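You operate a simulated robot arm through the tools that you are given. There is no shell and no other tool. Be economical: measure what you need, move in short steps, check, and stop when the job is done.

You run a simulated robot arm. Do the job below in one go: nothing can be reset, and whatever is moved stays where it is left.

TASK
Take the tube off chain four, then crank the lugs back to their white marks.
Fine: tube on the green cart; clutch to hand, then back to motor; the rack stays locked out.

It is judged by the outcome, as a careful person would: the job done as asked, and still so three seconds after it is handed in. It fails if anything else is knocked over, pushed out of place, dropped, spilled or broken.

THE ROBOT
A 7-joint arm with a two-finger parallel gripper, fixed in place. Base frame: the origin is at the foot of the arm, x ahead of it, y to its left, z up. Readings come in mm, degrees, newtons and seconds.
With the tool pointing down near the work surface it reaches from about 300 to 700 mm from the base axis. Its first joint turns from -66.0 to 66.0 degrees. Payload 1.57 kg.
The tool frame sits at the grasp point between the pads (the TCP): z along the fingers, y along the line on which they close. The tips reach 30 mm beyond it. The gripper opens to 110 mm. The fingers are 24 mm wide and 12 mm thick; the gripper's body (48 by 112 mm) begins 78 mm behind the TCP.
Orientation is told as [roll, pitch, yaw] about the base's x, y, z axes, in that order, counted from this pose: with the fingers straight down and closing along the base's y, the tool's x points along the base's -x, its y along +y and its z along -z.

THE INTERFACE
- The arm moves only by the tool servo_tool. Its argument "deltas" is a list of rows, each an object of numbers (a shift or turn left out is 0, a gripper value left out holds the last): "tx", "ty", "tz": the shift along the tool's x, y, z in mm; "wx", "wy", "wz": the turn, a rotation vector about the tool's x, y, z in degrees; "hand": the closure in counts, from 0 (fully open) to 255 (shut). In form: [{"tx": .., "ty": .., "tz": .., "wx": .., "wy": .., "wz": .., "hand": ..}, ...]. A call has 1 to 8 rows; each row shifts and turns the commanded pose from where the row before left it, along the tool's axes as they then stand. Rows are played at 5 a second. More than 50 mm and 8.6 degrees between two rows, or a gripper value outside its range, and nothing of the call is played. Where a pose cannot be reached the arm comes as near as it can. A force on the tool above 90 N (or 10 N above the force at the start of the call, whichever is more), or a blocked arm, ends the call early, and 0.2 s more pass. The fingers move at their own pace (about 108 mm/s each) and stop on an object; they squeeze with about 28 N. The grip force told is the motor's: it shows also when the fingers shut on nothing. Time passes only in rows, and 0.2 s behind the last, so rows that do not move let the fingers close. It gives the time, the measured TCP pose, the force on the tool (base axes), the opening and the grip force at its end, in the units of the frame above (readings bear some noise), with the torque about the TCP (base axes, N m) and any sound that the robot's microphone picked up.
- Cameras (640 x 400 px; columns grow to the right, rows downward): "scene" is fixed at [177.9, -409.8, 1398.6]; the picture's right is [0.58, -0.82, 0.00], its down [-0.52, -0.37, -0.77] and it looks along [0.63, 0.44, -0.64] (base axes); focal length 232 px, centre (320, 200). "wrist" rides on the gripper at [70, 16, -141] in the tool frame; the picture's right is [-0.23, 0.97, 0.00], its down [-0.86, -0.20, -0.48] and it looks along [-0.47, -0.11, 0.88] (tool axes); focal length 222 px, centre (320, 200). There is no depth. A picture from a camera that has moved, and an enlarged one, comes with that camera's place and axes in the base frame and with its lens.
- get_image(camera): a new picture of that camera. No time passes.
- zoom(camera, box): a new picture of the part [left, top, right, bottom] of that camera's present view, enlarged. No time passes.
- sign_off(): hands the job in; it is judged then, once.

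Work in short steps. Places have to be worked out from the pictures, the camera data and where the tool is seen: move nearer, look again, correct. Check each grasp and each placing, and mend what went wrong. You have 120 turns and 84 pictures in all, those below and enlarged ones among them. Open the gripper and draw the arm clear of the work before you hand the job in, unless the task says otherwise; then end with one line.

The tools are called after "Request:" as a command line: name --argument value ..., lists and objects as JSON in quotes. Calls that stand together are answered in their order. servo_tool: Moves the arm, as the interface text tells. Its arguments: {"type":"object","properties":{"deltas":{"type":"array","items":{"type":"object","properties":{"tx":{"type":"number"},"ty":{"type":"number"},"tz":{"type":"number"},"wx":{"type":"number"},"wy":{"type":"number"},"wz":{"type":"number"},"hand":{"type":"number"}}}}},"required":["deltas"]} The other tools are called the same way: get_image (camera) takes a picture; zoom (camera, box) takes an enlarged picture of a part of a camera's view; sign_off () hands the job in.

At the start:

```text
t: 0.0
tcp_pos: [451.2, 64.1, 1184.9]
tcp_rot: [0.0, 0.0, -0.1]
contact_force: [0.2, 0.0, -0.7]
torque: [-0.03, 0.0, -0.01]
finger_gap: 109.8
grip_force: 0.0
```

scene: 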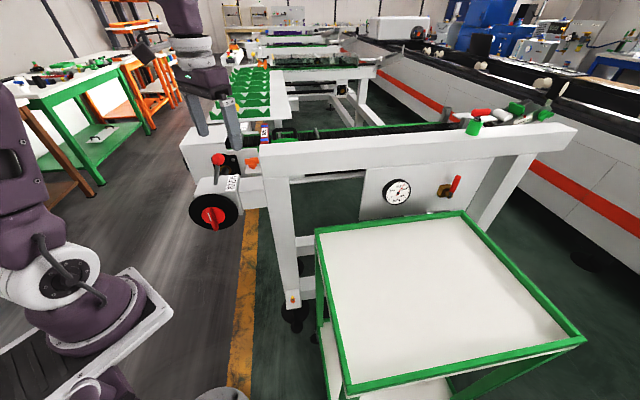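
wrist: 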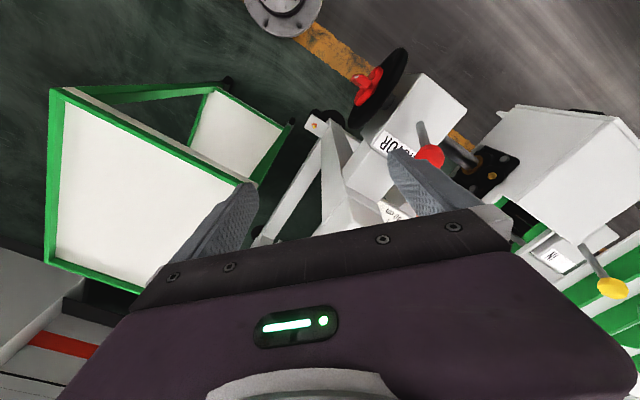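

The scene shows a machine with chains, a handwheel, a clutch lever with red knob and a green cart. I zoom in to learn the details.

Request:
zoom --camera "scene" --box '[180, 80, 340, 240]'

Request:
zoom --camera "scene" --box '[330, 80, 590, 240]'

Request:
zoom --camera "wrist" --box '[320, 60, 640, 300]'

```text
2.50 times, centred on (260, 160) of scene
camera zoom: at [177.9, -409.8, 1398.6], right [0.58, -0.82, 0.0], down [-0.52, -0.37, -0.77], along [0.63, 0.44, -0.64], focal length 580 px, centre (470, 300)
```

zoom: 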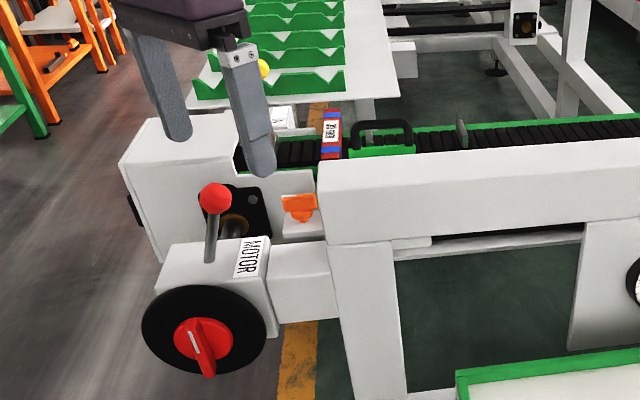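

```text
2.46 times, centred on (460, 160) of scene
camera zoom: at [177.9, -409.8, 1398.6], right [0.58, -0.82, 0.0], down [-0.52, -0.37, -0.77], along [0.63, 0.44, -0.64], focal length 571 px, centre (-25, 298)
```

zoom: 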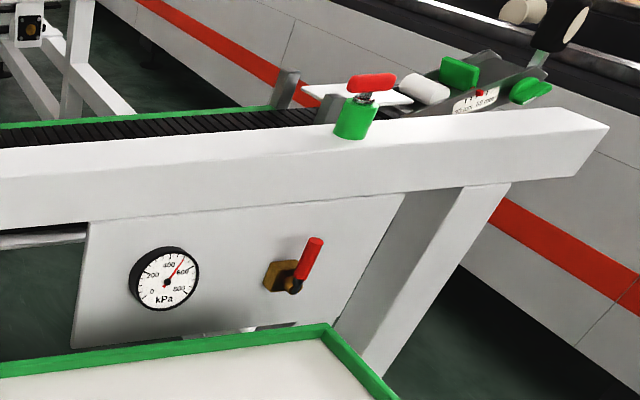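

```text
1.67 times, centred on (480, 180) of wrist
camera zoom: at [381.4, 80.9, 1326.0], right [0.23, 0.97, 0.0], down [0.86, -0.2, 0.48], along [0.47, -0.11, -0.88], focal length 370 px, centre (53, 233)
```

zoom: 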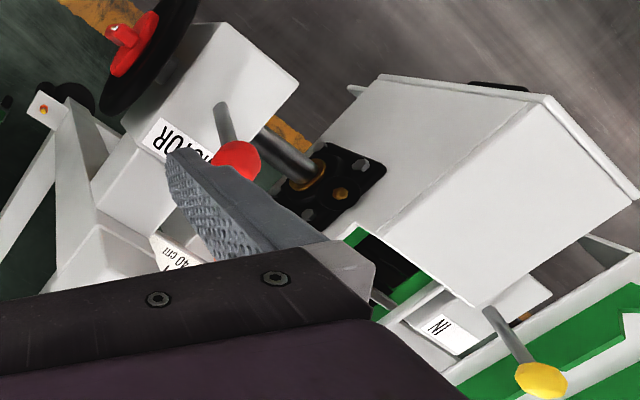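

I triangulate the clutch knob at about (510, 208, 1030) and the handwheel hub at about (417, 170, 876). I move the wrist camera toward −y at the present height to look at the chains, the tube and the cart.

Request:
servo_tool --deltas '[{"ty": -50}, {"ty": -50}, {"ty": -50}, {"ty": -50}, {"ty": -50}]'

Request:
get_image --camera "wrist"

Request:
get_image --camera "scene"

```text
t: 1.2
tcp_pos: [451.5, -185.8, 1183.3]
tcp_rot: [0.0, 0.0, 0.0]
contact_force: [0.1, -0.6, -0.3]
torque: [0.02, 0.01, 0.0]
finger_gap: 109.8
grip_force: 0.1
```

```text
78 pictures are left
camera wrist: at [382.0, -170.1, 1325.0], right [0.23, 0.97, 0.0], down [0.86, -0.2, 0.48], along [0.47, -0.11, -0.88], focal length 222 px, centre (320, 200)
```

wrist: 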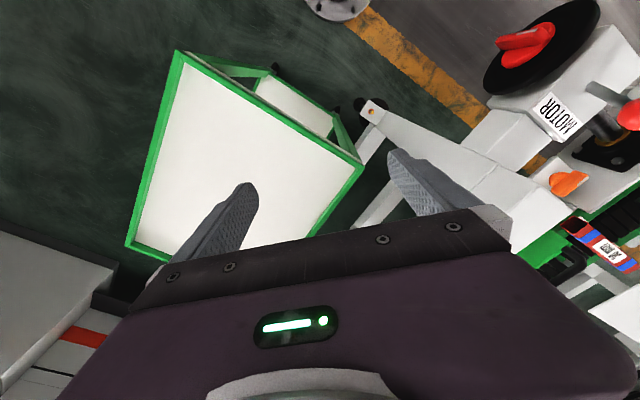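

```text
77 pictures are left
```

scene: 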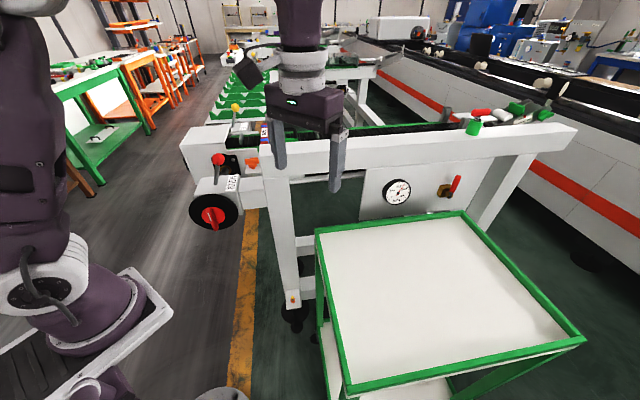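

The lower half of the wrist view is the gripper itself. I pitch the tool so it looks further ahead and move back toward y≈100.

Request:
servo_tool --deltas '[{"ty": 50, "wy": -8}, {"ty": 50, "wy": -8}, {"ty": 50, "wy": -8}, {"ty": 50, "wy": -8}, {"ty": 30, "wy": -8}]'

Request:
get_image --camera "wrist"

```text
t: 2.4
tcp_pos: [450.5, 41.7, 1183.9]
tcp_rot: [-0.1, -40.1, 0.2]
contact_force: [0.6, 0.1, -0.3]
torque: [-0.01, 0.04, -0.01]
finger_gap: 110.0
grip_force: 0.0
```

```text
76 pictures are left
camera wrist: at [306.5, 58.3, 1248.3], right [0.17, 0.97, 0.15], down [0.35, -0.2, 0.92], along [0.92, -0.11, -0.37], focal length 222 px, centre (320, 200)
```

wrist: 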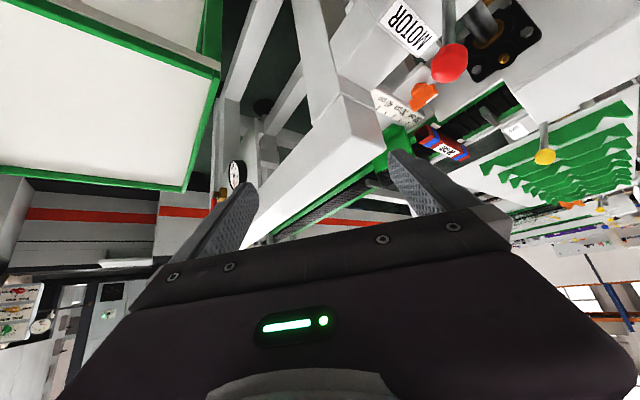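

The view is upside down but shows more of the machine; I zoom on it.

Request:
zoom --camera "wrist" --box '[360, 0, 640, 210]'

Request:
zoom --camera "wrist" --box '[360, 70, 520, 190]'

```text
1.90 times, centred on (500, 105) of wrist
camera zoom: at [306.5, 58.3, 1248.3], right [0.17, 0.97, 0.15], down [0.35, -0.2, 0.92], along [0.92, -0.11, -0.37], focal length 423 px, centre (-23, 381)
```

zoom: 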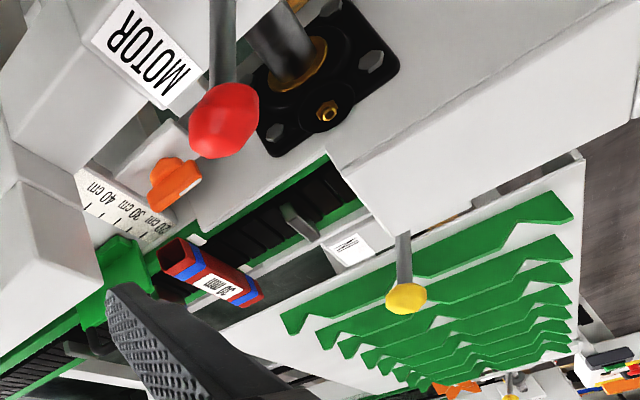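

```text
3.33 times, centred on (440, 130) of wrist
camera zoom: at [306.5, 58.3, 1248.3], right [0.17, 0.97, 0.15], down [0.35, -0.2, 0.92], along [0.92, -0.11, -0.37], focal length 740 px, centre (-80, 433)
```

zoom: 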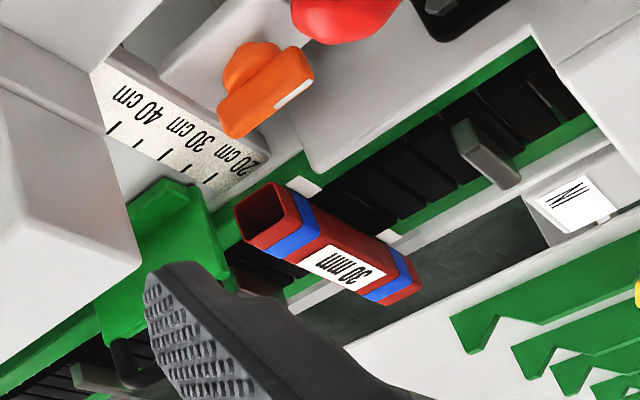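

The tube is the red square tube with blue bands lying across the chain from about (741,253) to (892,407) at z≈975; the machine runs diagonally, with its chain along (0.7,−0.7). I level the tool, yaw it by 45° to align with the tube, and move nearer.

Request:
servo_tool --deltas '[{"wy": 8}, {"wy": 8}, {"wy": 8}, {"wy": 8}, {"wy": 8}, {"wz": -8.5}, {"wz": -8.5}, {"wz": -8.5}]'

Request:
servo_tool --deltas '[{"wz": -8.5, "tx": -33}, {"wz": -8.5, "tx": -30, "ty": -10}, {"wz": -2.5, "tx": -40}, {"wy": -8, "ty": -12}, {"wy": -8}, {"wy": -8}, {"wy": -8}, {"wy": -3}]'

Request:
get_image --camera "wrist"

Request:
get_image --camera "scene"

```text
t: 4.2
tcp_pos: [451.9, 43.5, 1186.2]
tcp_rot: [0.0, 0.0, 25.7]
contact_force: [-0.6, -0.2, 0.5]
torque: [0.0, 0.01, 0.02]
finger_gap: 110.0
grip_force: 0.0
```

```text
t: 6.0
tcp_pos: [548.7, 84.4, 1184.8]
tcp_rot: [-0.2, -35.1, 45.1]
contact_force: [0.0, -0.8, -0.1]
torque: [0.0, 0.03, -0.03]
finger_gap: 110.1
grip_force: 0.1
```

```text
73 pictures are left
camera wrist: at [440.0, -0.5, 1260.6], right [-0.56, 0.82, 0.13], down [0.44, 0.16, 0.88], along [0.7, 0.55, -0.45], focal length 222 px, centre (320, 200)
```

wrist: 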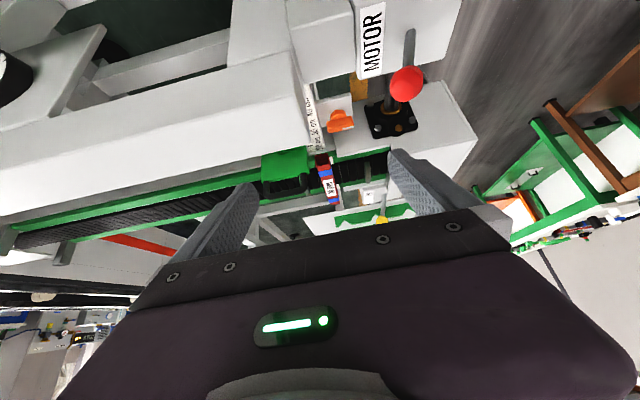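

```text
72 pictures are left
```

scene: 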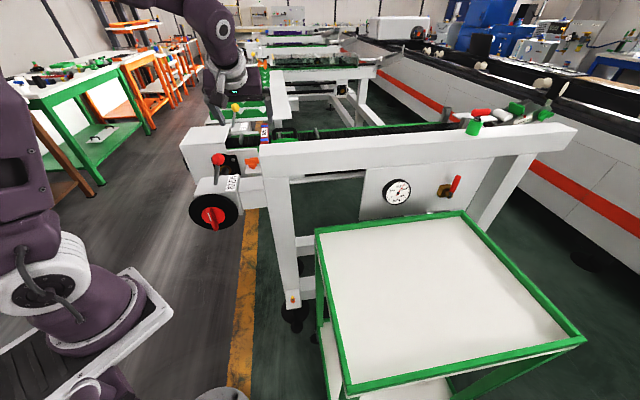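

The tool is now aligned with the tube; I zoom in on both cameras.

Request:
zoom --camera "wrist" --box '[230, 60, 430, 240]'

Request:
zoom --camera "scene" --box '[220, 90, 300, 140]'

Request:
zoom --camera "scene" --box '[180, 140, 270, 240]'

```text
2.22 times, centred on (330, 150) of wrist
camera zoom: at [440.0, -0.5, 1260.6], right [-0.56, 0.82, 0.13], down [0.44, 0.16, 0.88], along [0.7, 0.55, -0.45], focal length 494 px, centre (298, 311)
```

zoom: 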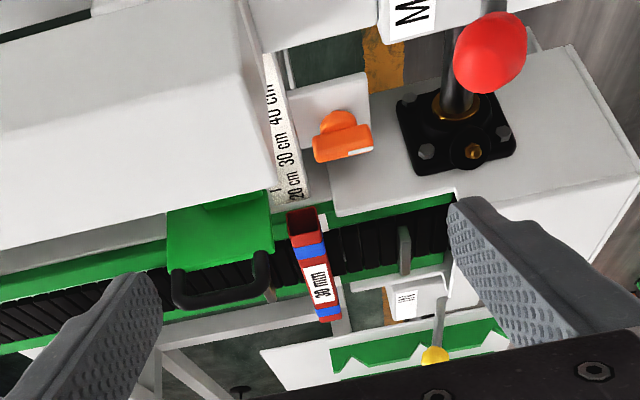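

```text
8.00 times, centred on (260, 115) of scene
camera zoom: at [177.9, -409.8, 1398.6], right [0.58, -0.82, 0.0], down [-0.52, -0.37, -0.77], along [0.63, 0.44, -0.64], focal length 1857 px, centre (800, 880)
```

zoom: 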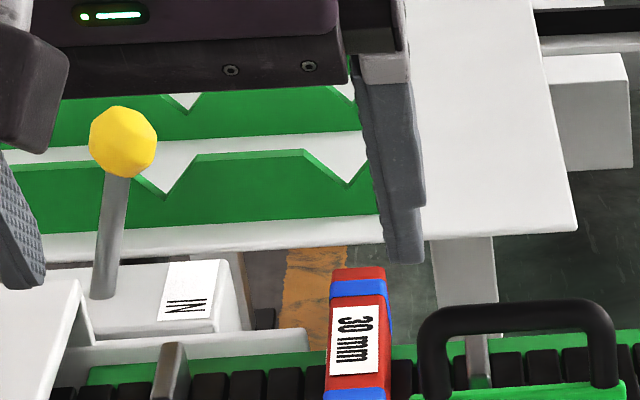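

```text
4.00 times, centred on (225, 190) of scene
camera zoom: at [177.9, -409.8, 1398.6], right [0.58, -0.82, 0.0], down [-0.52, -0.37, -0.77], along [0.63, 0.44, -0.64], focal length 928 px, centre (700, 240)
```

zoom: 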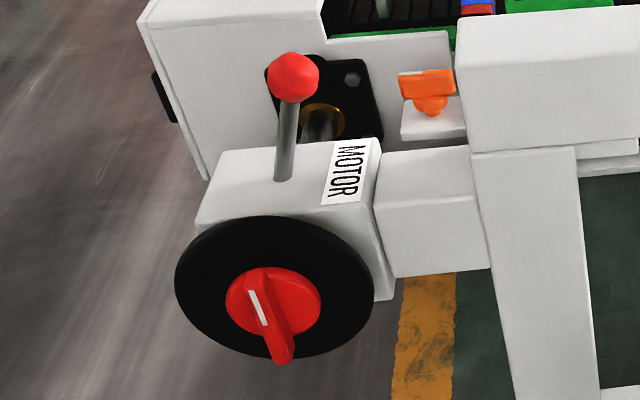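

The tube lies close beside a green carriage with a black handle, so I need a closer look at that gap before grasping. I move along the approach, stopping about 120 mm short of the tube.

Request:
servo_tool --deltas '[{"tx": -27, "tz": 38, "ty": -3}, {"tx": -27, "tz": 38, "ty": -3}, {"tx": -27, "tz": 38, "ty": -3}, {"tx": -27, "tz": 38, "ty": -3}]'

Request:
get_image --camera "wrist"

```text
t: 7.0
tcp_pos: [681.9, 200.1, 1120.8]
tcp_rot: [0.1, -34.9, 45.0]
contact_force: [-0.3, 1.5, 0.8]
torque: [0.0, 0.01, 0.01]
finger_gap: 109.9
grip_force: 0.0
```

```text
68 pictures are left
camera wrist: at [573.6, 115.0, 1196.9], right [-0.56, 0.82, 0.13], down [0.44, 0.16, 0.88], along [0.7, 0.55, -0.45], focal length 222 px, centre (320, 200)
```

wrist: 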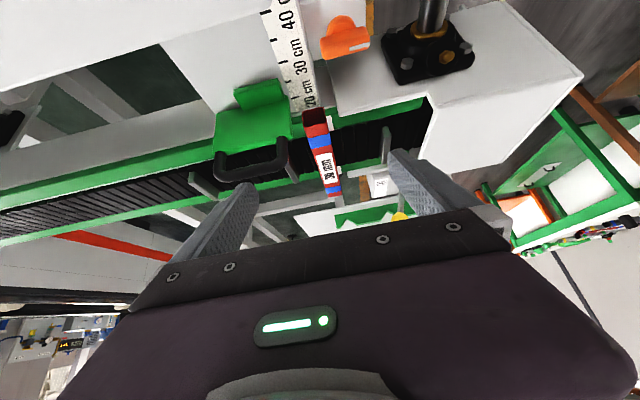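

Request:
zoom --camera "wrist" --box '[240, 70, 430, 220]'

Request:
zoom --camera "scene" --box '[230, 100, 310, 150]'

```text
2.67 times, centred on (335, 145) of wrist
camera zoom: at [573.6, 115.0, 1196.9], right [-0.56, 0.82, 0.13], down [0.44, 0.16, 0.88], along [0.7, 0.55, -0.45], focal length 592 px, centre (280, 347)
```

zoom: 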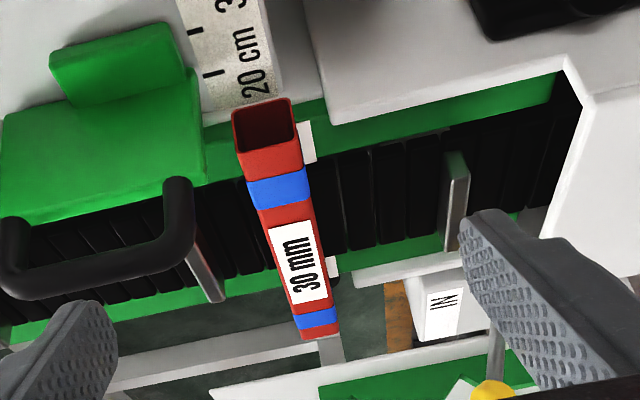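

```text
8.00 times, centred on (270, 125) of scene
camera zoom: at [177.8, -409.8, 1398.6], right [0.58, -0.82, 0.0], down [-0.52, -0.37, -0.77], along [0.63, 0.44, -0.64], focal length 1857 px, centre (720, 800)
```

zoom: 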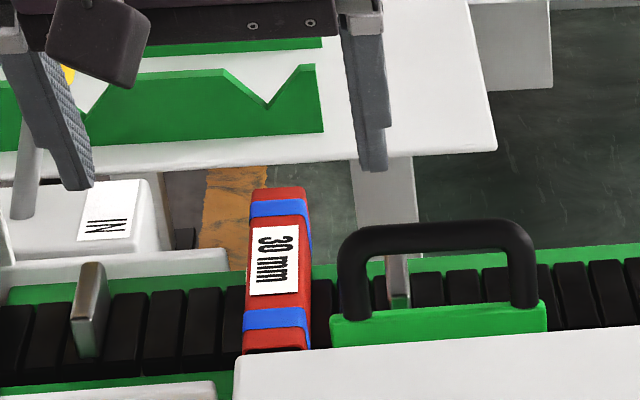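

Tube top is at z≈986, axis u≈340, spanning roughly (715,236)–(861,380). The handle of the carriage comes up to z≈1025 at (780,230), so I reduce the tilt to 25°, narrow the fingers to about 58 mm and hover over the tube just past its centre.

Request:
servo_tool --deltas '[{"wy": 5, "hand": 120}, {"wy": 5}, {"tx": -32, "tz": 31.8}, {"tx": -32, "tz": 31.8}, {"tx": -32, "tz": 31.8}, {"tx": -32, "tz": 31.8}]'

Request:
get_image --camera "wrist"

Request:
zoom --camera "scene" --box '[220, 80, 316, 140]'

```text
t: 8.4
tcp_pos: [710.1, 272.9, 1044.0]
tcp_rot: [-0.1, -25.0, 44.9]
contact_force: [-0.4, 0.5, -0.6]
torque: [-0.01, -0.04, 0.0]
finger_gap: 58.0
grip_force: 0.2
out of reach, approached as far as the arm can: row 3, 4, 5, 6
```

```text
65 pictures are left
camera wrist: at [612.5, 198.7, 1142.2], right [-0.54, 0.83, 0.1], down [0.55, 0.26, 0.8], along [0.64, 0.48, -0.6], focal length 222 px, centre (320, 200)
```

wrist: 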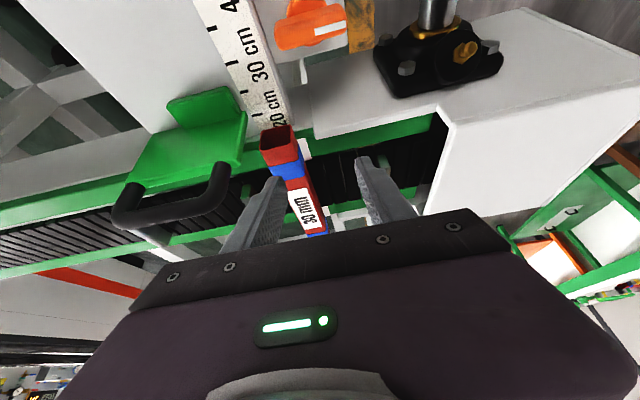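

```text
6.67 times, centred on (268, 110) of scene
camera zoom: at [177.8, -409.8, 1398.6], right [0.58, -0.82, 0.0], down [-0.52, -0.37, -0.77], along [0.63, 0.44, -0.64], focal length 1547 px, centre (667, 800)
```

zoom: 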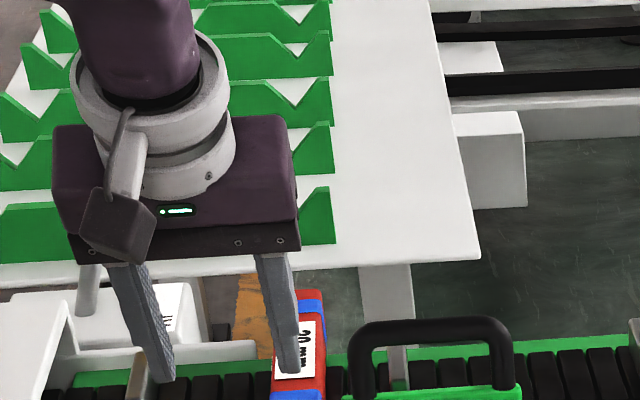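

At 25° tilt the arm stops short at radius ≈760. I back up a little, tilt more, and look closely at the gap between tube and carriage.

Request:
servo_tool --deltas '[{"tx": 0, "tz": -30}, {"wy": -8}, {"wy": -8}, {"wy": -4}]'

Request:
zoom --camera "wrist" --box '[180, 60, 420, 220]'

```text
t: 9.4
tcp_pos: [703.7, 264.4, 1071.7]
tcp_rot: [0.0, -45.2, 45.0]
contact_force: [-0.1, -0.2, 0.7]
torque: [-0.01, -0.01, 0.02]
finger_gap: 58.0
grip_force: 0.0
```

```text
2.50 times, centred on (300, 140) of wrist
camera zoom: at [586.5, 171.6, 1123.0], right [-0.57, 0.8, 0.16], down [0.33, 0.05, 0.94], along [0.75, 0.59, -0.29], focal length 555 px, centre (370, 350)
```

zoom: 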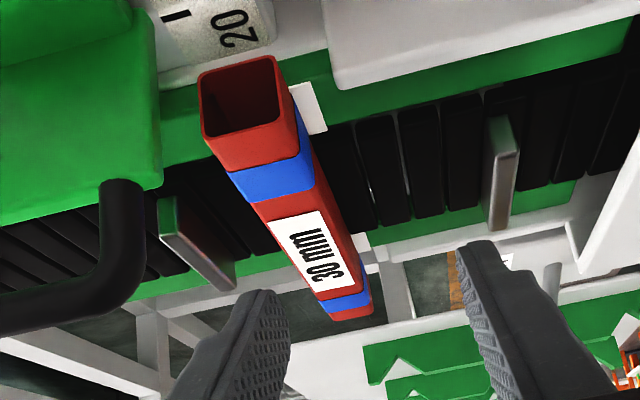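

The gap from tube to carriage is about 24 mm and to the nearer lug about 45 mm; fingers will fit. I centre over the tube (u≈342) and test whether 45° tilt reaches v≈757.

Request:
servo_tool --deltas '[{"ty": -31}, {"tx": -20, "tz": 33}, {"tx": -20, "tz": 33}]'

Request:
get_image --camera "wrist"

Request:
zoom --camera "scene" --box '[220, 90, 316, 150]'

```text
t: 10.2
tcp_pos: [775.4, 299.4, 1051.7]
tcp_rot: [0.0, -44.8, 45.0]
contact_force: [-0.6, 0.8, -1.8]
torque: [-0.04, -0.07, -0.05]
finger_gap: 57.9
grip_force: 0.0
```

```text
62 pictures are left
camera wrist: at [660.1, 205.7, 1102.7], right [-0.58, 0.8, 0.16], down [0.33, 0.05, 0.94], along [0.75, 0.6, -0.3], focal length 222 px, centre (320, 200)
```

wrist: 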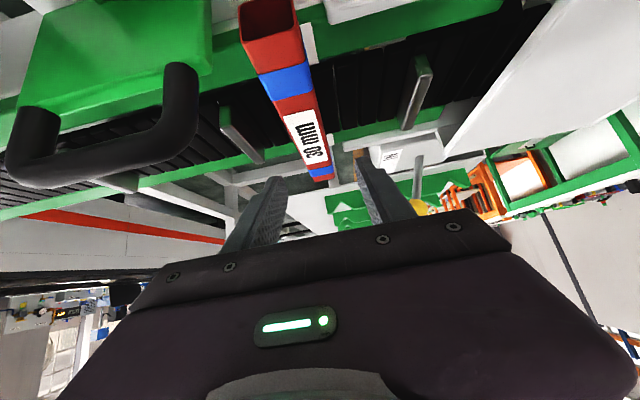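

```text
6.67 times, centred on (268, 120) of scene
camera zoom: at [177.9, -409.7, 1398.6], right [0.58, -0.82, 0.0], down [-0.52, -0.37, -0.77], along [0.63, 0.44, -0.64], focal length 1547 px, centre (667, 733)
```

zoom: 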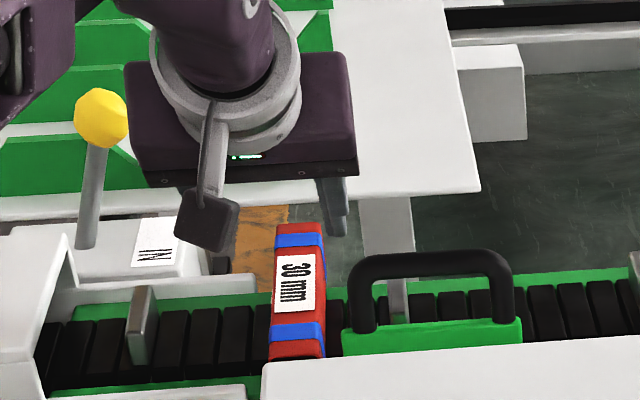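

45° reaches: v≈760. I shift 6 mm to centre on the tube and descend vertically 40 mm to check.

Request:
servo_tool --deltas '[{"ty": -6.5}, {"tx": 14, "tz": 14}, {"tx": 14, "tz": 14}]'

Request:
get_image --camera "wrist"

Request:
zoom --camera "scene" --box '[220, 90, 316, 150]'

```text
t: 11.0
tcp_pos: [780.8, 292.5, 1013.0]
tcp_rot: [0.0, -45.0, 45.0]
contact_force: [0.3, -0.5, 0.8]
torque: [0.0, -0.02, 0.02]
finger_gap: 57.9
grip_force: 0.1
```

```text
60 pictures are left
camera wrist: at [665.2, 199.2, 1064.2], right [-0.58, 0.8, 0.16], down [0.33, 0.05, 0.94], along [0.75, 0.6, -0.29], focal length 222 px, centre (320, 200)
```

wrist: 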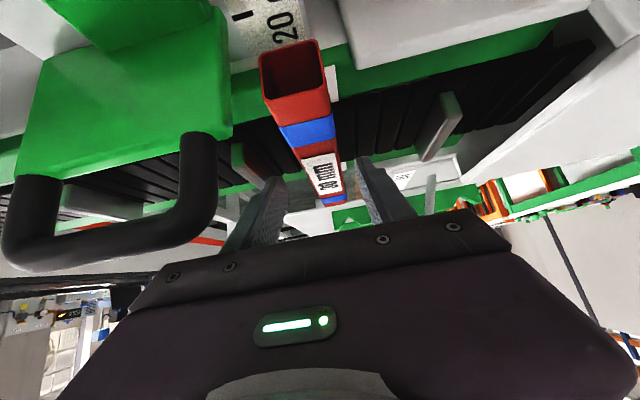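

```text
6.67 times, centred on (268, 120) of scene
camera zoom: at [177.9, -409.8, 1398.6], right [0.58, -0.82, 0.0], down [-0.52, -0.37, -0.77], along [0.63, 0.44, -0.64], focal length 1547 px, centre (667, 733)
```

zoom: 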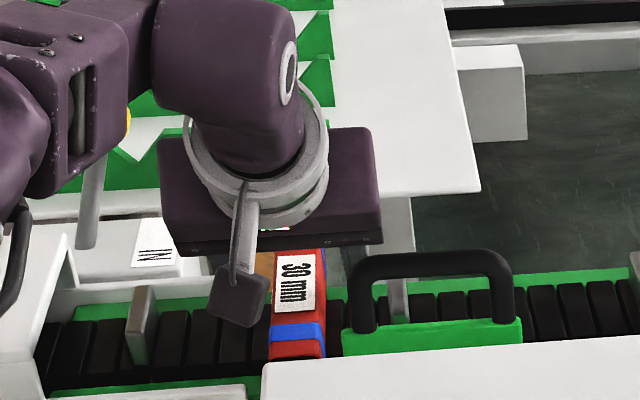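

Tube is at u≈341.5 and the fingers straddle it; I correct 3 mm, descend to z≈990 and close.

Request:
servo_tool --deltas '[{"ty": 3.5}, {"tx": 8, "tz": 8}, {"tx": 8, "tz": 8}]'

Request:
zoom --camera "wrist" --box '[160, 60, 480, 260]'

```text
t: 11.8
tcp_pos: [783.0, 296.0, 1007.1]
tcp_rot: [-1.6, -46.7, 46.0]
contact_force: [10.1, 15.7, 82.8]
torque: [-7.93, 1.75, 0.55]
finger_gap: 58.4
grip_force: 0.1
```

```text
2.00 times, centred on (320, 160) of wrist
camera zoom: at [664.7, 202.3, 1053.0], right [-0.58, 0.8, 0.15], down [0.3, 0.04, 0.95], along [0.76, 0.6, -0.26], focal length 444 px, centre (320, 280)
```

zoom: 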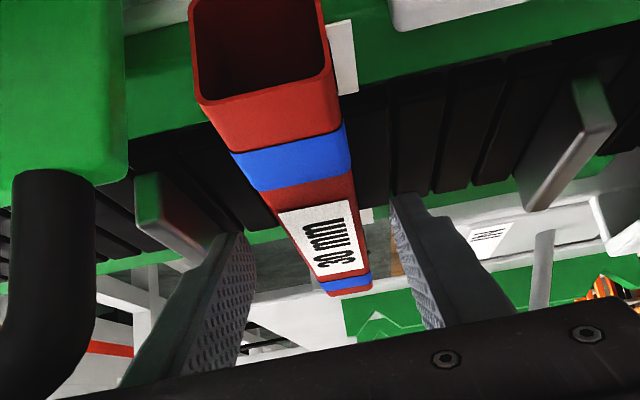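

Contact: 83 N, the lever arm points to the gripper body's +u corner resting on the carriage handle. I lift straight off at once.

Request:
servo_tool --deltas '[{"tx": -14, "tz": -14}, {"tx": -14, "tz": -14}, {"tx": -7, "tz": -7, "hand": 81}]'

Request:
get_image --camera "wrist"

Request:
zoom --camera "scene" --box '[220, 90, 316, 150]'

```text
t: 12.6
tcp_pos: [779.9, 294.7, 1038.8]
tcp_rot: [0.3, -44.9, 44.8]
contact_force: [0.1, 0.0, 0.0]
torque: [-0.02, 0.02, -0.01]
finger_gap: 75.2
grip_force: 0.0
```

```text
57 pictures are left
camera wrist: at [663.7, 200.6, 1090.4], right [-0.57, 0.8, 0.16], down [0.33, 0.05, 0.94], along [0.75, 0.59, -0.29], focal length 222 px, centre (320, 200)
```

wrist: 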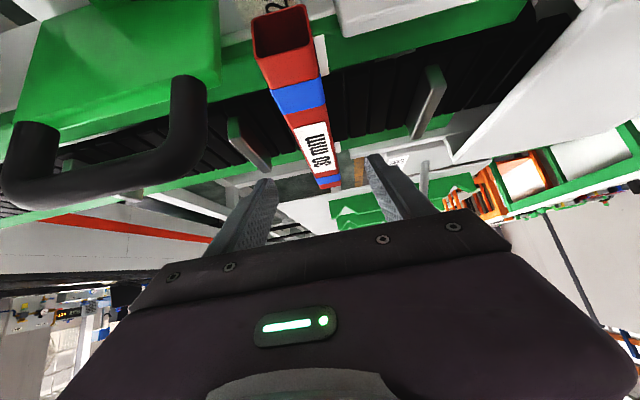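

```text
6.67 times, centred on (268, 120) of scene
camera zoom: at [177.8, -409.8, 1398.6], right [0.58, -0.82, 0.0], down [-0.52, -0.37, -0.77], along [0.63, 0.44, -0.64], focal length 1547 px, centre (667, 733)
```

zoom: 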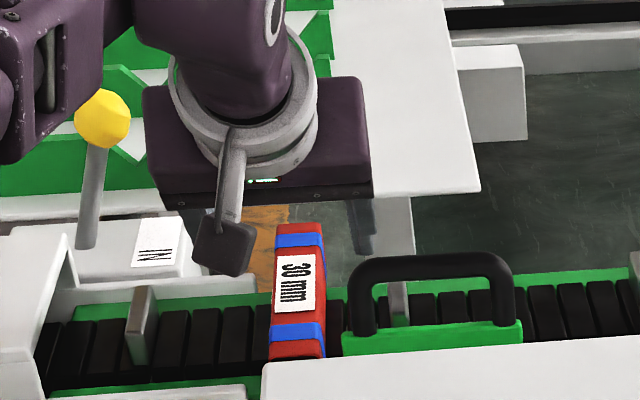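

Nothing was displaced. The handle corner re-triangulates to (757,213,1042). I shift the gripper 19 mm toward −u so its body misses the handle, open a bit more, and descend; closing will draw the tube slightly over.

Request:
servo_tool --deltas '[{"ty": 19.5, "hand": 68}, {"tx": 12, "tz": 12}, {"tx": 12, "tz": 12}]'

Request:
get_image --camera "wrist"

Request:
zoom --camera "scene" --box '[220, 90, 316, 150]'

```text
t: 13.4
tcp_pos: [766.3, 308.0, 1005.4]
tcp_rot: [-0.1, -45.0, 45.2]
contact_force: [0.5, 0.3, -0.1]
torque: [0.0, 0.0, -0.01]
finger_gap: 80.7
grip_force: 0.1
```

```text
55 pictures are left
camera wrist: at [650.0, 214.8, 1057.0], right [-0.58, 0.8, 0.16], down [0.33, 0.05, 0.94], along [0.75, 0.6, -0.29], focal length 222 px, centre (320, 200)
```

wrist: 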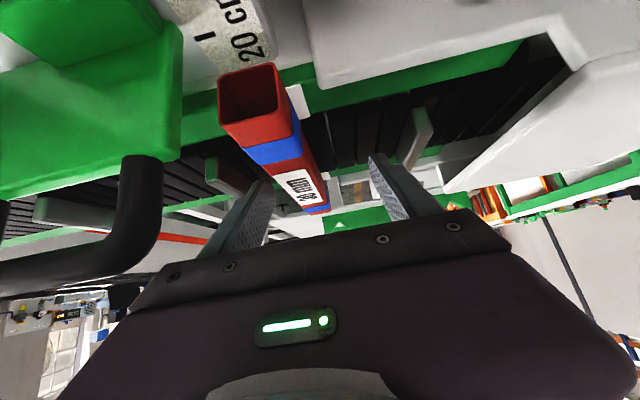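

```text
6.67 times, centred on (268, 120) of scene
camera zoom: at [177.9, -409.8, 1398.6], right [0.58, -0.82, 0.0], down [-0.52, -0.37, -0.77], along [0.63, 0.44, -0.64], focal length 1547 px, centre (667, 733)
```

zoom: 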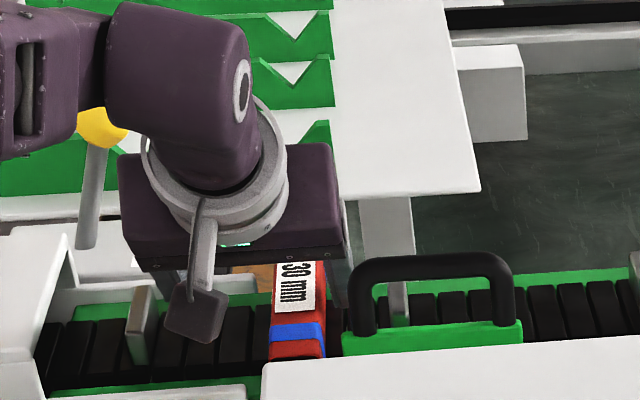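

Clear of the handle. I descend another 15 mm and close on the tube.

Request:
servo_tool --deltas '[{"tx": 5.5, "tz": 5.5}, {"tx": 5.5, "tz": 5.5}, {"hand": 110}, {"hand": 140}, {"hand": 180}, {"hand": 220}, {"hand": 255}, {}]'

Request:
get_image --camera "wrist"

```text
t: 15.2
tcp_pos: [765.6, 307.7, 989.5]
tcp_rot: [-0.1, -45.1, 45.0]
contact_force: [-3.0, 4.5, 1.2]
torque: [-0.08, -0.21, -0.33]
finger_gap: 29.6
grip_force: 27.8
```

```text
53 pictures are left
camera wrist: at [649.2, 215.2, 1041.6], right [-0.58, 0.8, 0.16], down [0.33, 0.05, 0.94], along [0.75, 0.6, -0.29], focal length 222 px, centre (320, 200)
```

wrist: 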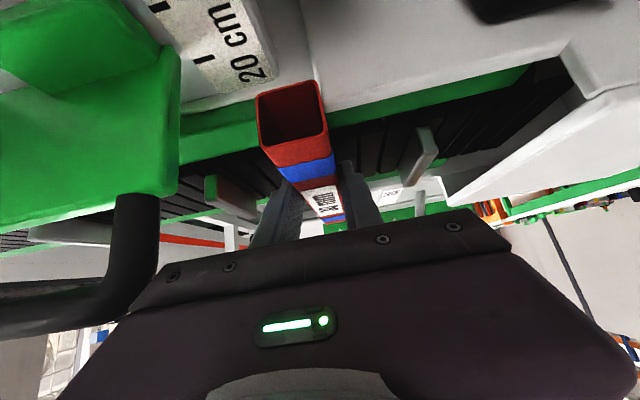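

Gripped at 29.6 mm. I lift straight up.

Request:
servo_tool --deltas '[{"tx": -7, "tz": -7}, {"tx": -10, "tz": -10}, {"tx": -14, "tz": -14}, {"tx": -20, "tz": -20}, {"tx": -28, "tz": -28}]'

Request:
get_image --camera "wrist"

Request:
get_image --camera "scene"

```text
t: 16.4
tcp_pos: [764.5, 309.4, 1101.1]
tcp_rot: [-0.1, -45.1, 45.0]
contact_force: [0.0, -0.1, 0.5]
torque: [-0.01, -0.03, 0.06]
finger_gap: 0.0
grip_force: 21.4
```

```text
52 pictures are left
camera wrist: at [648.4, 216.4, 1151.9], right [-0.57, 0.8, 0.16], down [0.33, 0.05, 0.94], along [0.75, 0.59, -0.29], focal length 222 px, centre (320, 200)
```

wrist: 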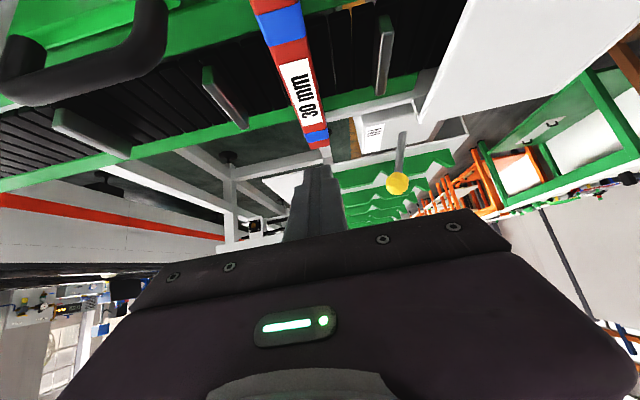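

```text
51 pictures are left
```

scene: 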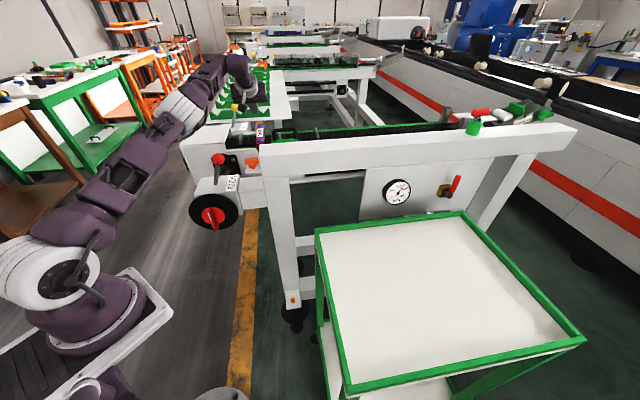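

The tube slipped out and lies on the chain again. I zoom to see where it is.

Request:
zoom --camera "wrist" --box '[180, 0, 460, 180]'

Request:
zoom --camera "scene" --box '[220, 100, 316, 160]'

```text
2.22 times, centred on (320, 90) of wrist
camera zoom: at [648.4, 216.4, 1151.9], right [-0.57, 0.8, 0.16], down [0.33, 0.05, 0.94], along [0.75, 0.59, -0.29], focal length 494 px, centre (320, 444)
```

zoom: 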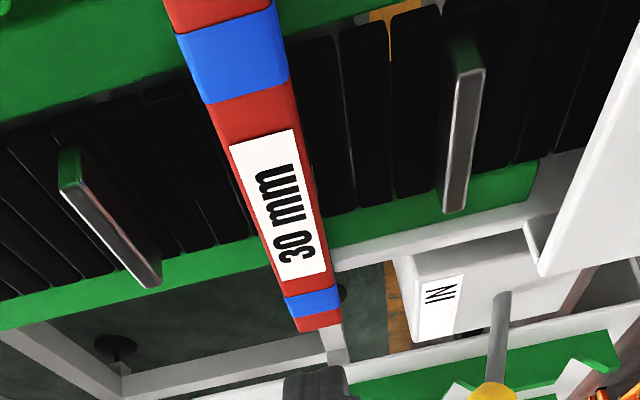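

```text
6.67 times, centred on (268, 130) of scene
camera zoom: at [177.9, -409.8, 1398.6], right [0.58, -0.82, 0.0], down [-0.52, -0.37, -0.77], along [0.63, 0.44, -0.64], focal length 1547 px, centre (667, 667)
```

zoom: 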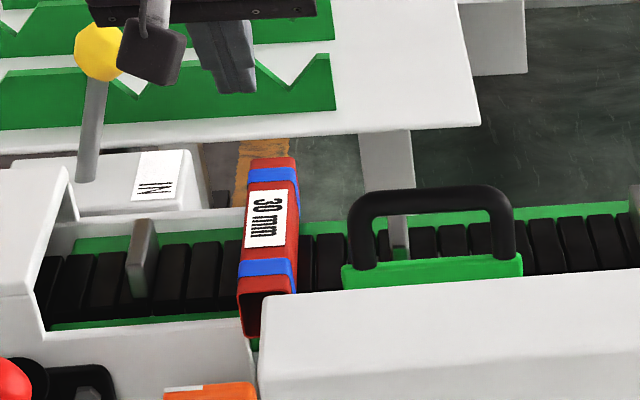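

The tube kept its place lengthwise but shifted to u≈327. I retry closer to its middle (v≈775), open to 60 mm and descend watching the force.

Request:
servo_tool --deltas '[{"tx": -11, "tz": 11, "hand": 116}, {"tx": 16, "tz": 16}, {"tx": 16, "tz": 16}, {"tx": 16, "tz": 16}, {"tx": 16, "tz": 16}, {"tx": 9, "tz": 9}]'

Request:
zoom --camera "wrist" --box '[180, 60, 460, 240]'

```text
t: 17.8
tcp_pos: [765.7, 314.9, 993.9]
tcp_rot: [0.0, -45.1, 45.1]
contact_force: [0.3, 0.9, -0.5]
torque: [0.01, 0.0, 0.01]
finger_gap: 60.0
grip_force: 0.1
out of reach, approached as far as the arm can: row 1, 3
```

```text
2.22 times, centred on (320, 150) of wrist
camera zoom: at [649.1, 221.4, 1045.1], right [-0.57, 0.8, 0.16], down [0.33, 0.05, 0.94], along [0.75, 0.6, -0.29], focal length 494 px, centre (320, 311)
```

zoom: 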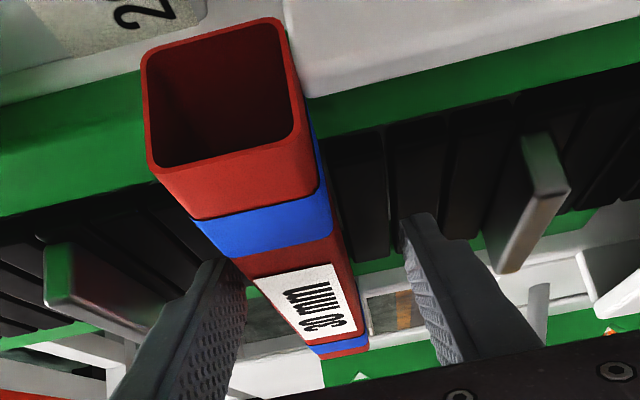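

The fingers straddle the tube at z=994; I shift 3 mm and lower in small steps to find how deep the tips may go.

Request:
servo_tool --deltas '[{"ty": -3}, {"tx": 2, "tz": 2}, {"tx": 2, "tz": 2}, {"tx": 2, "tz": 2}]'

```text
t: 18.8
tcp_pos: [769.2, 311.2, 988.6]
tcp_rot: [0.0, -45.5, 45.1]
contact_force: [-5.7, -4.5, 20.5]
torque: [0.55, 0.44, 0.36]
finger_gap: 61.0
grip_force: 1.1
```

The tips touch the chain bed at TCP z≈989. I rise 2 mm, close fully, then lift only a few mm to read the load.

Request:
servo_tool --deltas '[{"tx": -2, "tz": -2}, {"hand": 180}, {"hand": 255}, {}, {}, {}]'

Request:
servo_tool --deltas '[{"tx": -1.5, "tz": -1.5}, {"tx": -1.5, "tz": -1.5}, {"tx": -1.5, "tz": -1.5}]'

Request:
zoom --camera "wrist" --box '[180, 60, 460, 240]'

```text
t: 20.2
tcp_pos: [767.3, 311.6, 989.6]
tcp_rot: [0.0, -45.0, 45.0]
contact_force: [-3.6, -1.3, 14.3]
torque: [0.08, 0.03, 0.1]
finger_gap: 29.9
grip_force: 28.3
```

```text
t: 21.0
tcp_pos: [768.0, 310.2, 993.9]
tcp_rot: [0.1, -44.7, 45.0]
contact_force: [0.0, 0.5, -3.0]
torque: [-0.04, 0.02, -0.02]
finger_gap: 29.9
grip_force: 28.6
```

```text
2.22 times, centred on (320, 150) of wrist
camera zoom: at [650.9, 217.0, 1044.7], right [-0.58, 0.8, 0.16], down [0.33, 0.05, 0.94], along [0.75, 0.6, -0.29], focal length 494 px, centre (320, 311)
```

zoom: 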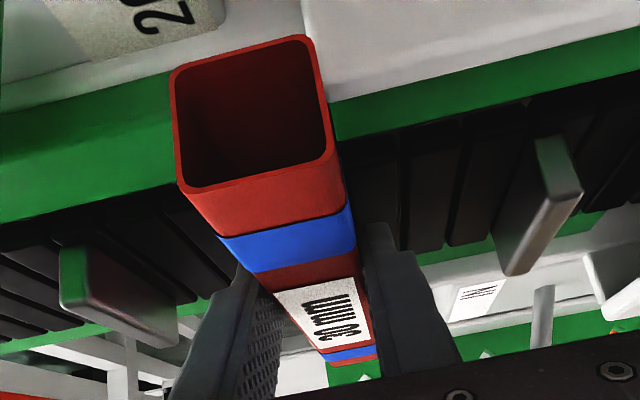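

Held with about 3 N load. I continue lifting slowly.

Request:
servo_tool --deltas '[{"tx": -2, "tz": -2}, {"tx": -3, "tz": -3}, {"tx": -3, "tz": -3}, {"tx": -3, "tz": -3}]'

Request:
zoom --camera "wrist" --box '[180, 60, 460, 240]'

Request:
zoom --camera "scene" --box '[220, 90, 316, 150]'

```text
t: 22.0
tcp_pos: [768.9, 309.8, 1011.2]
tcp_rot: [0.0, -45.1, 45.0]
contact_force: [0.2, -0.6, -2.3]
torque: [-0.05, 0.04, -0.02]
finger_gap: 30.0
grip_force: 27.9
```

```text
2.22 times, centred on (320, 150) of wrist
camera zoom: at [652.1, 217.2, 1061.8], right [-0.58, 0.8, 0.16], down [0.33, 0.05, 0.94], along [0.75, 0.6, -0.29], focal length 494 px, centre (320, 311)
```

zoom: 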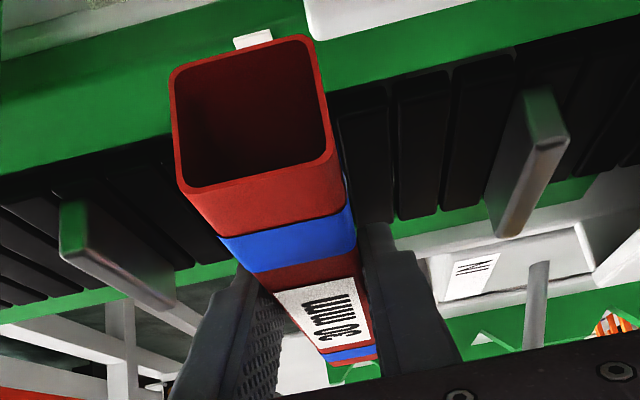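

```text
6.67 times, centred on (268, 120) of scene
camera zoom: at [177.9, -409.8, 1398.6], right [0.58, -0.82, 0.0], down [-0.52, -0.37, -0.77], along [0.63, 0.44, -0.64], focal length 1547 px, centre (667, 733)
```

zoom: 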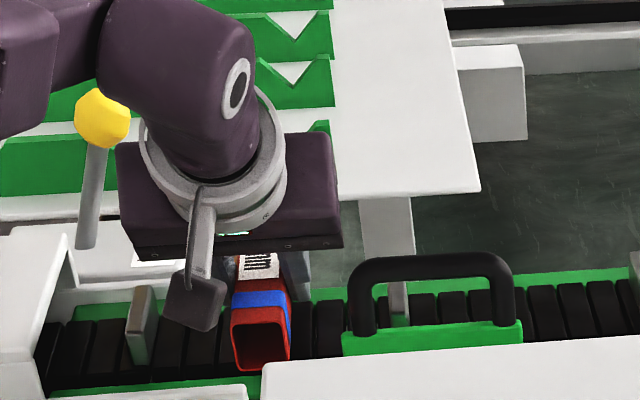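

Holding well, about 2.5 N. I continue up in gentle rows.

Request:
servo_tool --deltas '[{"tx": -4, "tz": -4}, {"tx": -6, "tz": -6}, {"tx": -8, "tz": -8}, {"tx": -10, "tz": -10}, {"tx": -10, "tz": -10}, {"tx": -10, "tz": -10}, {"tx": -8, "tz": -8}, {"tx": -5, "tz": -5}]'

Request:
get_image --camera "wrist"

```text
t: 23.8
tcp_pos: [764.9, 311.2, 1085.2]
tcp_rot: [0.3, -44.2, 45.0]
contact_force: [-1.1, 0.3, -2.0]
torque: [-0.02, 0.04, 0.0]
finger_gap: 29.7
grip_force: 28.3
out of reach, approached as far as the arm can: row 7, 8
```

```text
44 pictures are left
camera wrist: at [650.1, 218.3, 1137.5], right [-0.58, 0.8, 0.16], down [0.34, 0.05, 0.94], along [0.74, 0.6, -0.31], focal length 222 px, centre (320, 200)
```

wrist: 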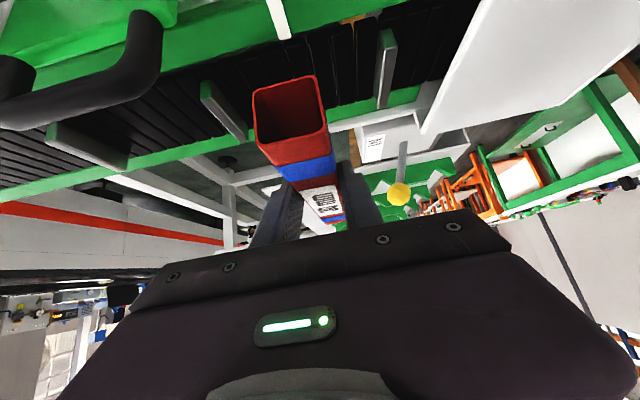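

Tube held level. I draw it back toward the base (−v) while rising a little.

Request:
servo_tool --deltas '[{"tx": 8, "tz": -20}, {"tx": 19, "tz": -30}, {"tx": 19, "tz": -30}, {"tx": 19, "tz": -30}, {"tx": 19, "tz": -30}, {"tx": 19, "tz": -30}, {"tx": 10, "tz": -15}]'

```text
t: 25.4
tcp_pos: [617.6, 161.7, 1148.2]
tcp_rot: [0.0, -45.0, 45.0]
contact_force: [-0.2, -0.1, -1.3]
torque: [-0.05, 0.05, -0.03]
finger_gap: 29.3
grip_force: 28.0
```

Now I yaw the tool −45° in place, keeping the tilt.

Request:
servo_tool --deltas '[{"wx": 5.3, "wz": 5.3}, {"wx": 5.3, "wz": 5.3}, {"wx": 5.3, "wz": 5.3}, {"wx": 5.3, "wz": 5.3}, {"wx": 5.3, "wz": 5.3}, {"wx": 5.3, "wz": 5.3}]'

Request:
get_image --camera "scene"

```text
t: 26.8
tcp_pos: [619.1, 162.3, 1147.4]
tcp_rot: [0.1, -45.1, -0.1]
contact_force: [-0.7, -0.4, -1.2]
torque: [-0.01, 0.09, 0.01]
finger_gap: 29.7
grip_force: 27.9
```

```text
43 pictures are left
```

scene: 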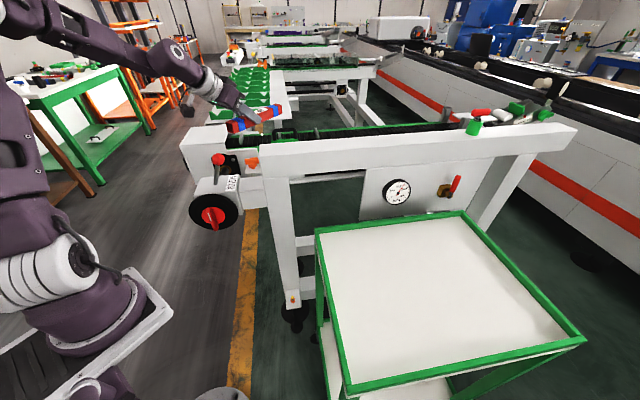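

Turned. I now translate toward the cart along −y.

Request:
servo_tool --deltas '[{"ty": -30}, {"ty": -46, "tx": 5, "tz": -5}, {"ty": -46, "tx": 5, "tz": -5}, {"ty": -46, "tx": 5, "tz": -5}, {"ty": -46, "tx": 5, "tz": -5}, {"ty": -46, "tx": 5, "tz": -5}, {"ty": -46, "tx": 5, "tz": -5}, {"ty": -46, "tx": 5, "tz": -5}]'

Request:
servo_tool --deltas '[{"wx": 5.3, "wz": 5.3}, {"wx": 5.3, "wz": 5.3}, {"wx": 5.3, "wz": 5.3}, {"wx": 5.3, "wz": 5.3}, {"wx": 5.3, "wz": 5.3}, {"wx": 5.3, "wz": 5.3}]'

Request:
get_image --camera "scene"

Request:
get_image --camera "wrist"

```text
t: 28.6
tcp_pos: [570.8, -189.7, 1146.0]
tcp_rot: [0.1, -45.0, 0.1]
contact_force: [0.4, -0.1, -1.2]
torque: [-0.01, 0.05, 0.04]
finger_gap: 29.8
grip_force: 28.3
```

```text
t: 30.0
tcp_pos: [570.9, -190.0, 1147.9]
tcp_rot: [-0.1, -44.9, -45.2]
contact_force: [-0.6, -0.1, -2.0]
torque: [0.05, 0.04, 0.0]
finger_gap: 29.6
grip_force: 28.0
```

```text
42 pictures are left
```

scene: 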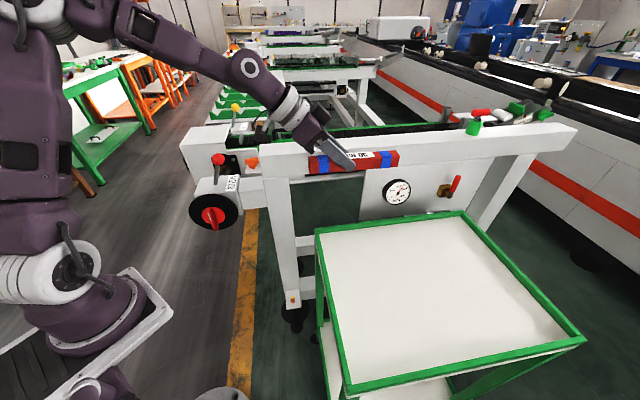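

```text
41 pictures are left
camera wrist: at [476.2, -72.5, 1198.6], right [0.8, 0.57, 0.16], down [0.05, -0.33, 0.94], along [0.59, -0.75, -0.29], focal length 222 px, centre (320, 200)
```

wrist: 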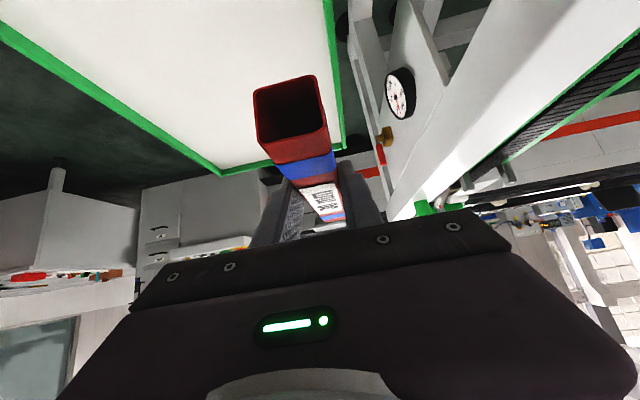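

Rim triangulates to z≈875. I move over the tray (u≈630, v≈140), then lower to about z=960.

Request:
servo_tool --deltas '[{"ty": -43, "tx": -22, "tz": 22}, {"ty": -43, "tx": -22, "tz": 22}, {"ty": -43, "tx": -21, "tz": 21}, {"tx": 25, "tz": 25}, {"tx": 28, "tz": 28}, {"tx": 28, "tz": 28}, {"tx": 28, "tz": 28}, {"tx": 20, "tz": 20}]'

Request:
get_image --camera "scene"

Request:
get_image --camera "wrist"

```text
refused: row 1 steps farther than a row can; nothing moved
```

```text
40 pictures are left
```

scene: 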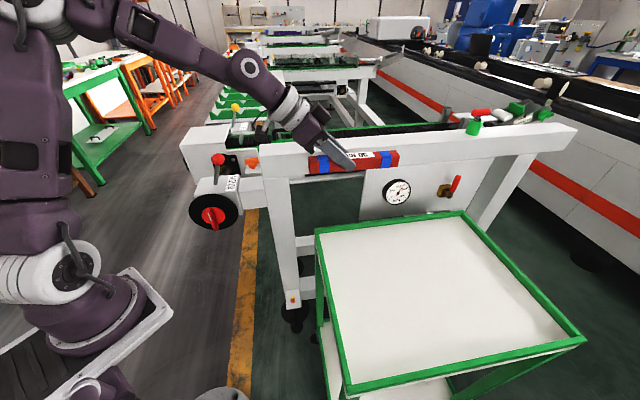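

```text
39 pictures are left
camera wrist: at [476.2, -72.5, 1198.6], right [0.8, 0.57, 0.16], down [0.05, -0.33, 0.94], along [0.59, -0.75, -0.29], focal length 222 px, centre (320, 200)
```

wrist: 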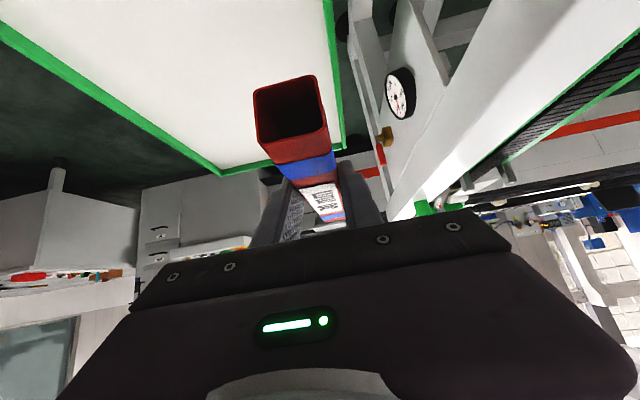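

The combined step was too long; I split it into shorter rows.

Request:
servo_tool --deltas '[{"ty": -32, "tx": -16, "tz": 16}, {"ty": -32, "tx": -16, "tz": 16}, {"ty": -32, "tx": -16, "tz": 16}, {"ty": -33, "tx": -17, "tz": 17}, {"tx": 28, "tz": 28}, {"tx": 30, "tz": 30}, {"tx": 30, "tz": 30}, {"tx": 28, "tz": 28}]'

Request:
get_image --camera "scene"

```text
t: 31.8
tcp_pos: [543.2, -345.4, 984.0]
tcp_rot: [0.0, -45.0, -45.0]
contact_force: [0.2, 0.0, -1.9]
torque: [0.05, 0.05, -0.03]
finger_gap: 29.9
grip_force: 28.1
```

```text
38 pictures are left
```

scene: 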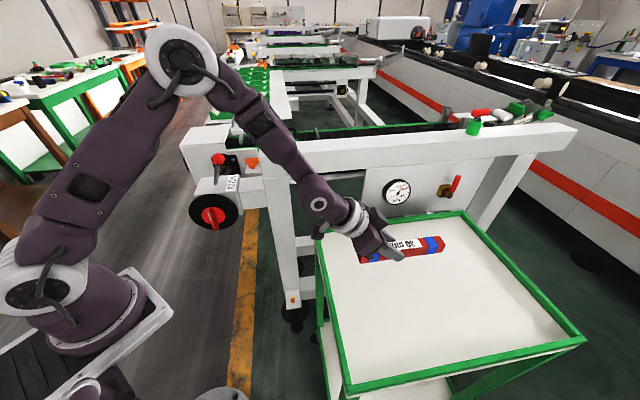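

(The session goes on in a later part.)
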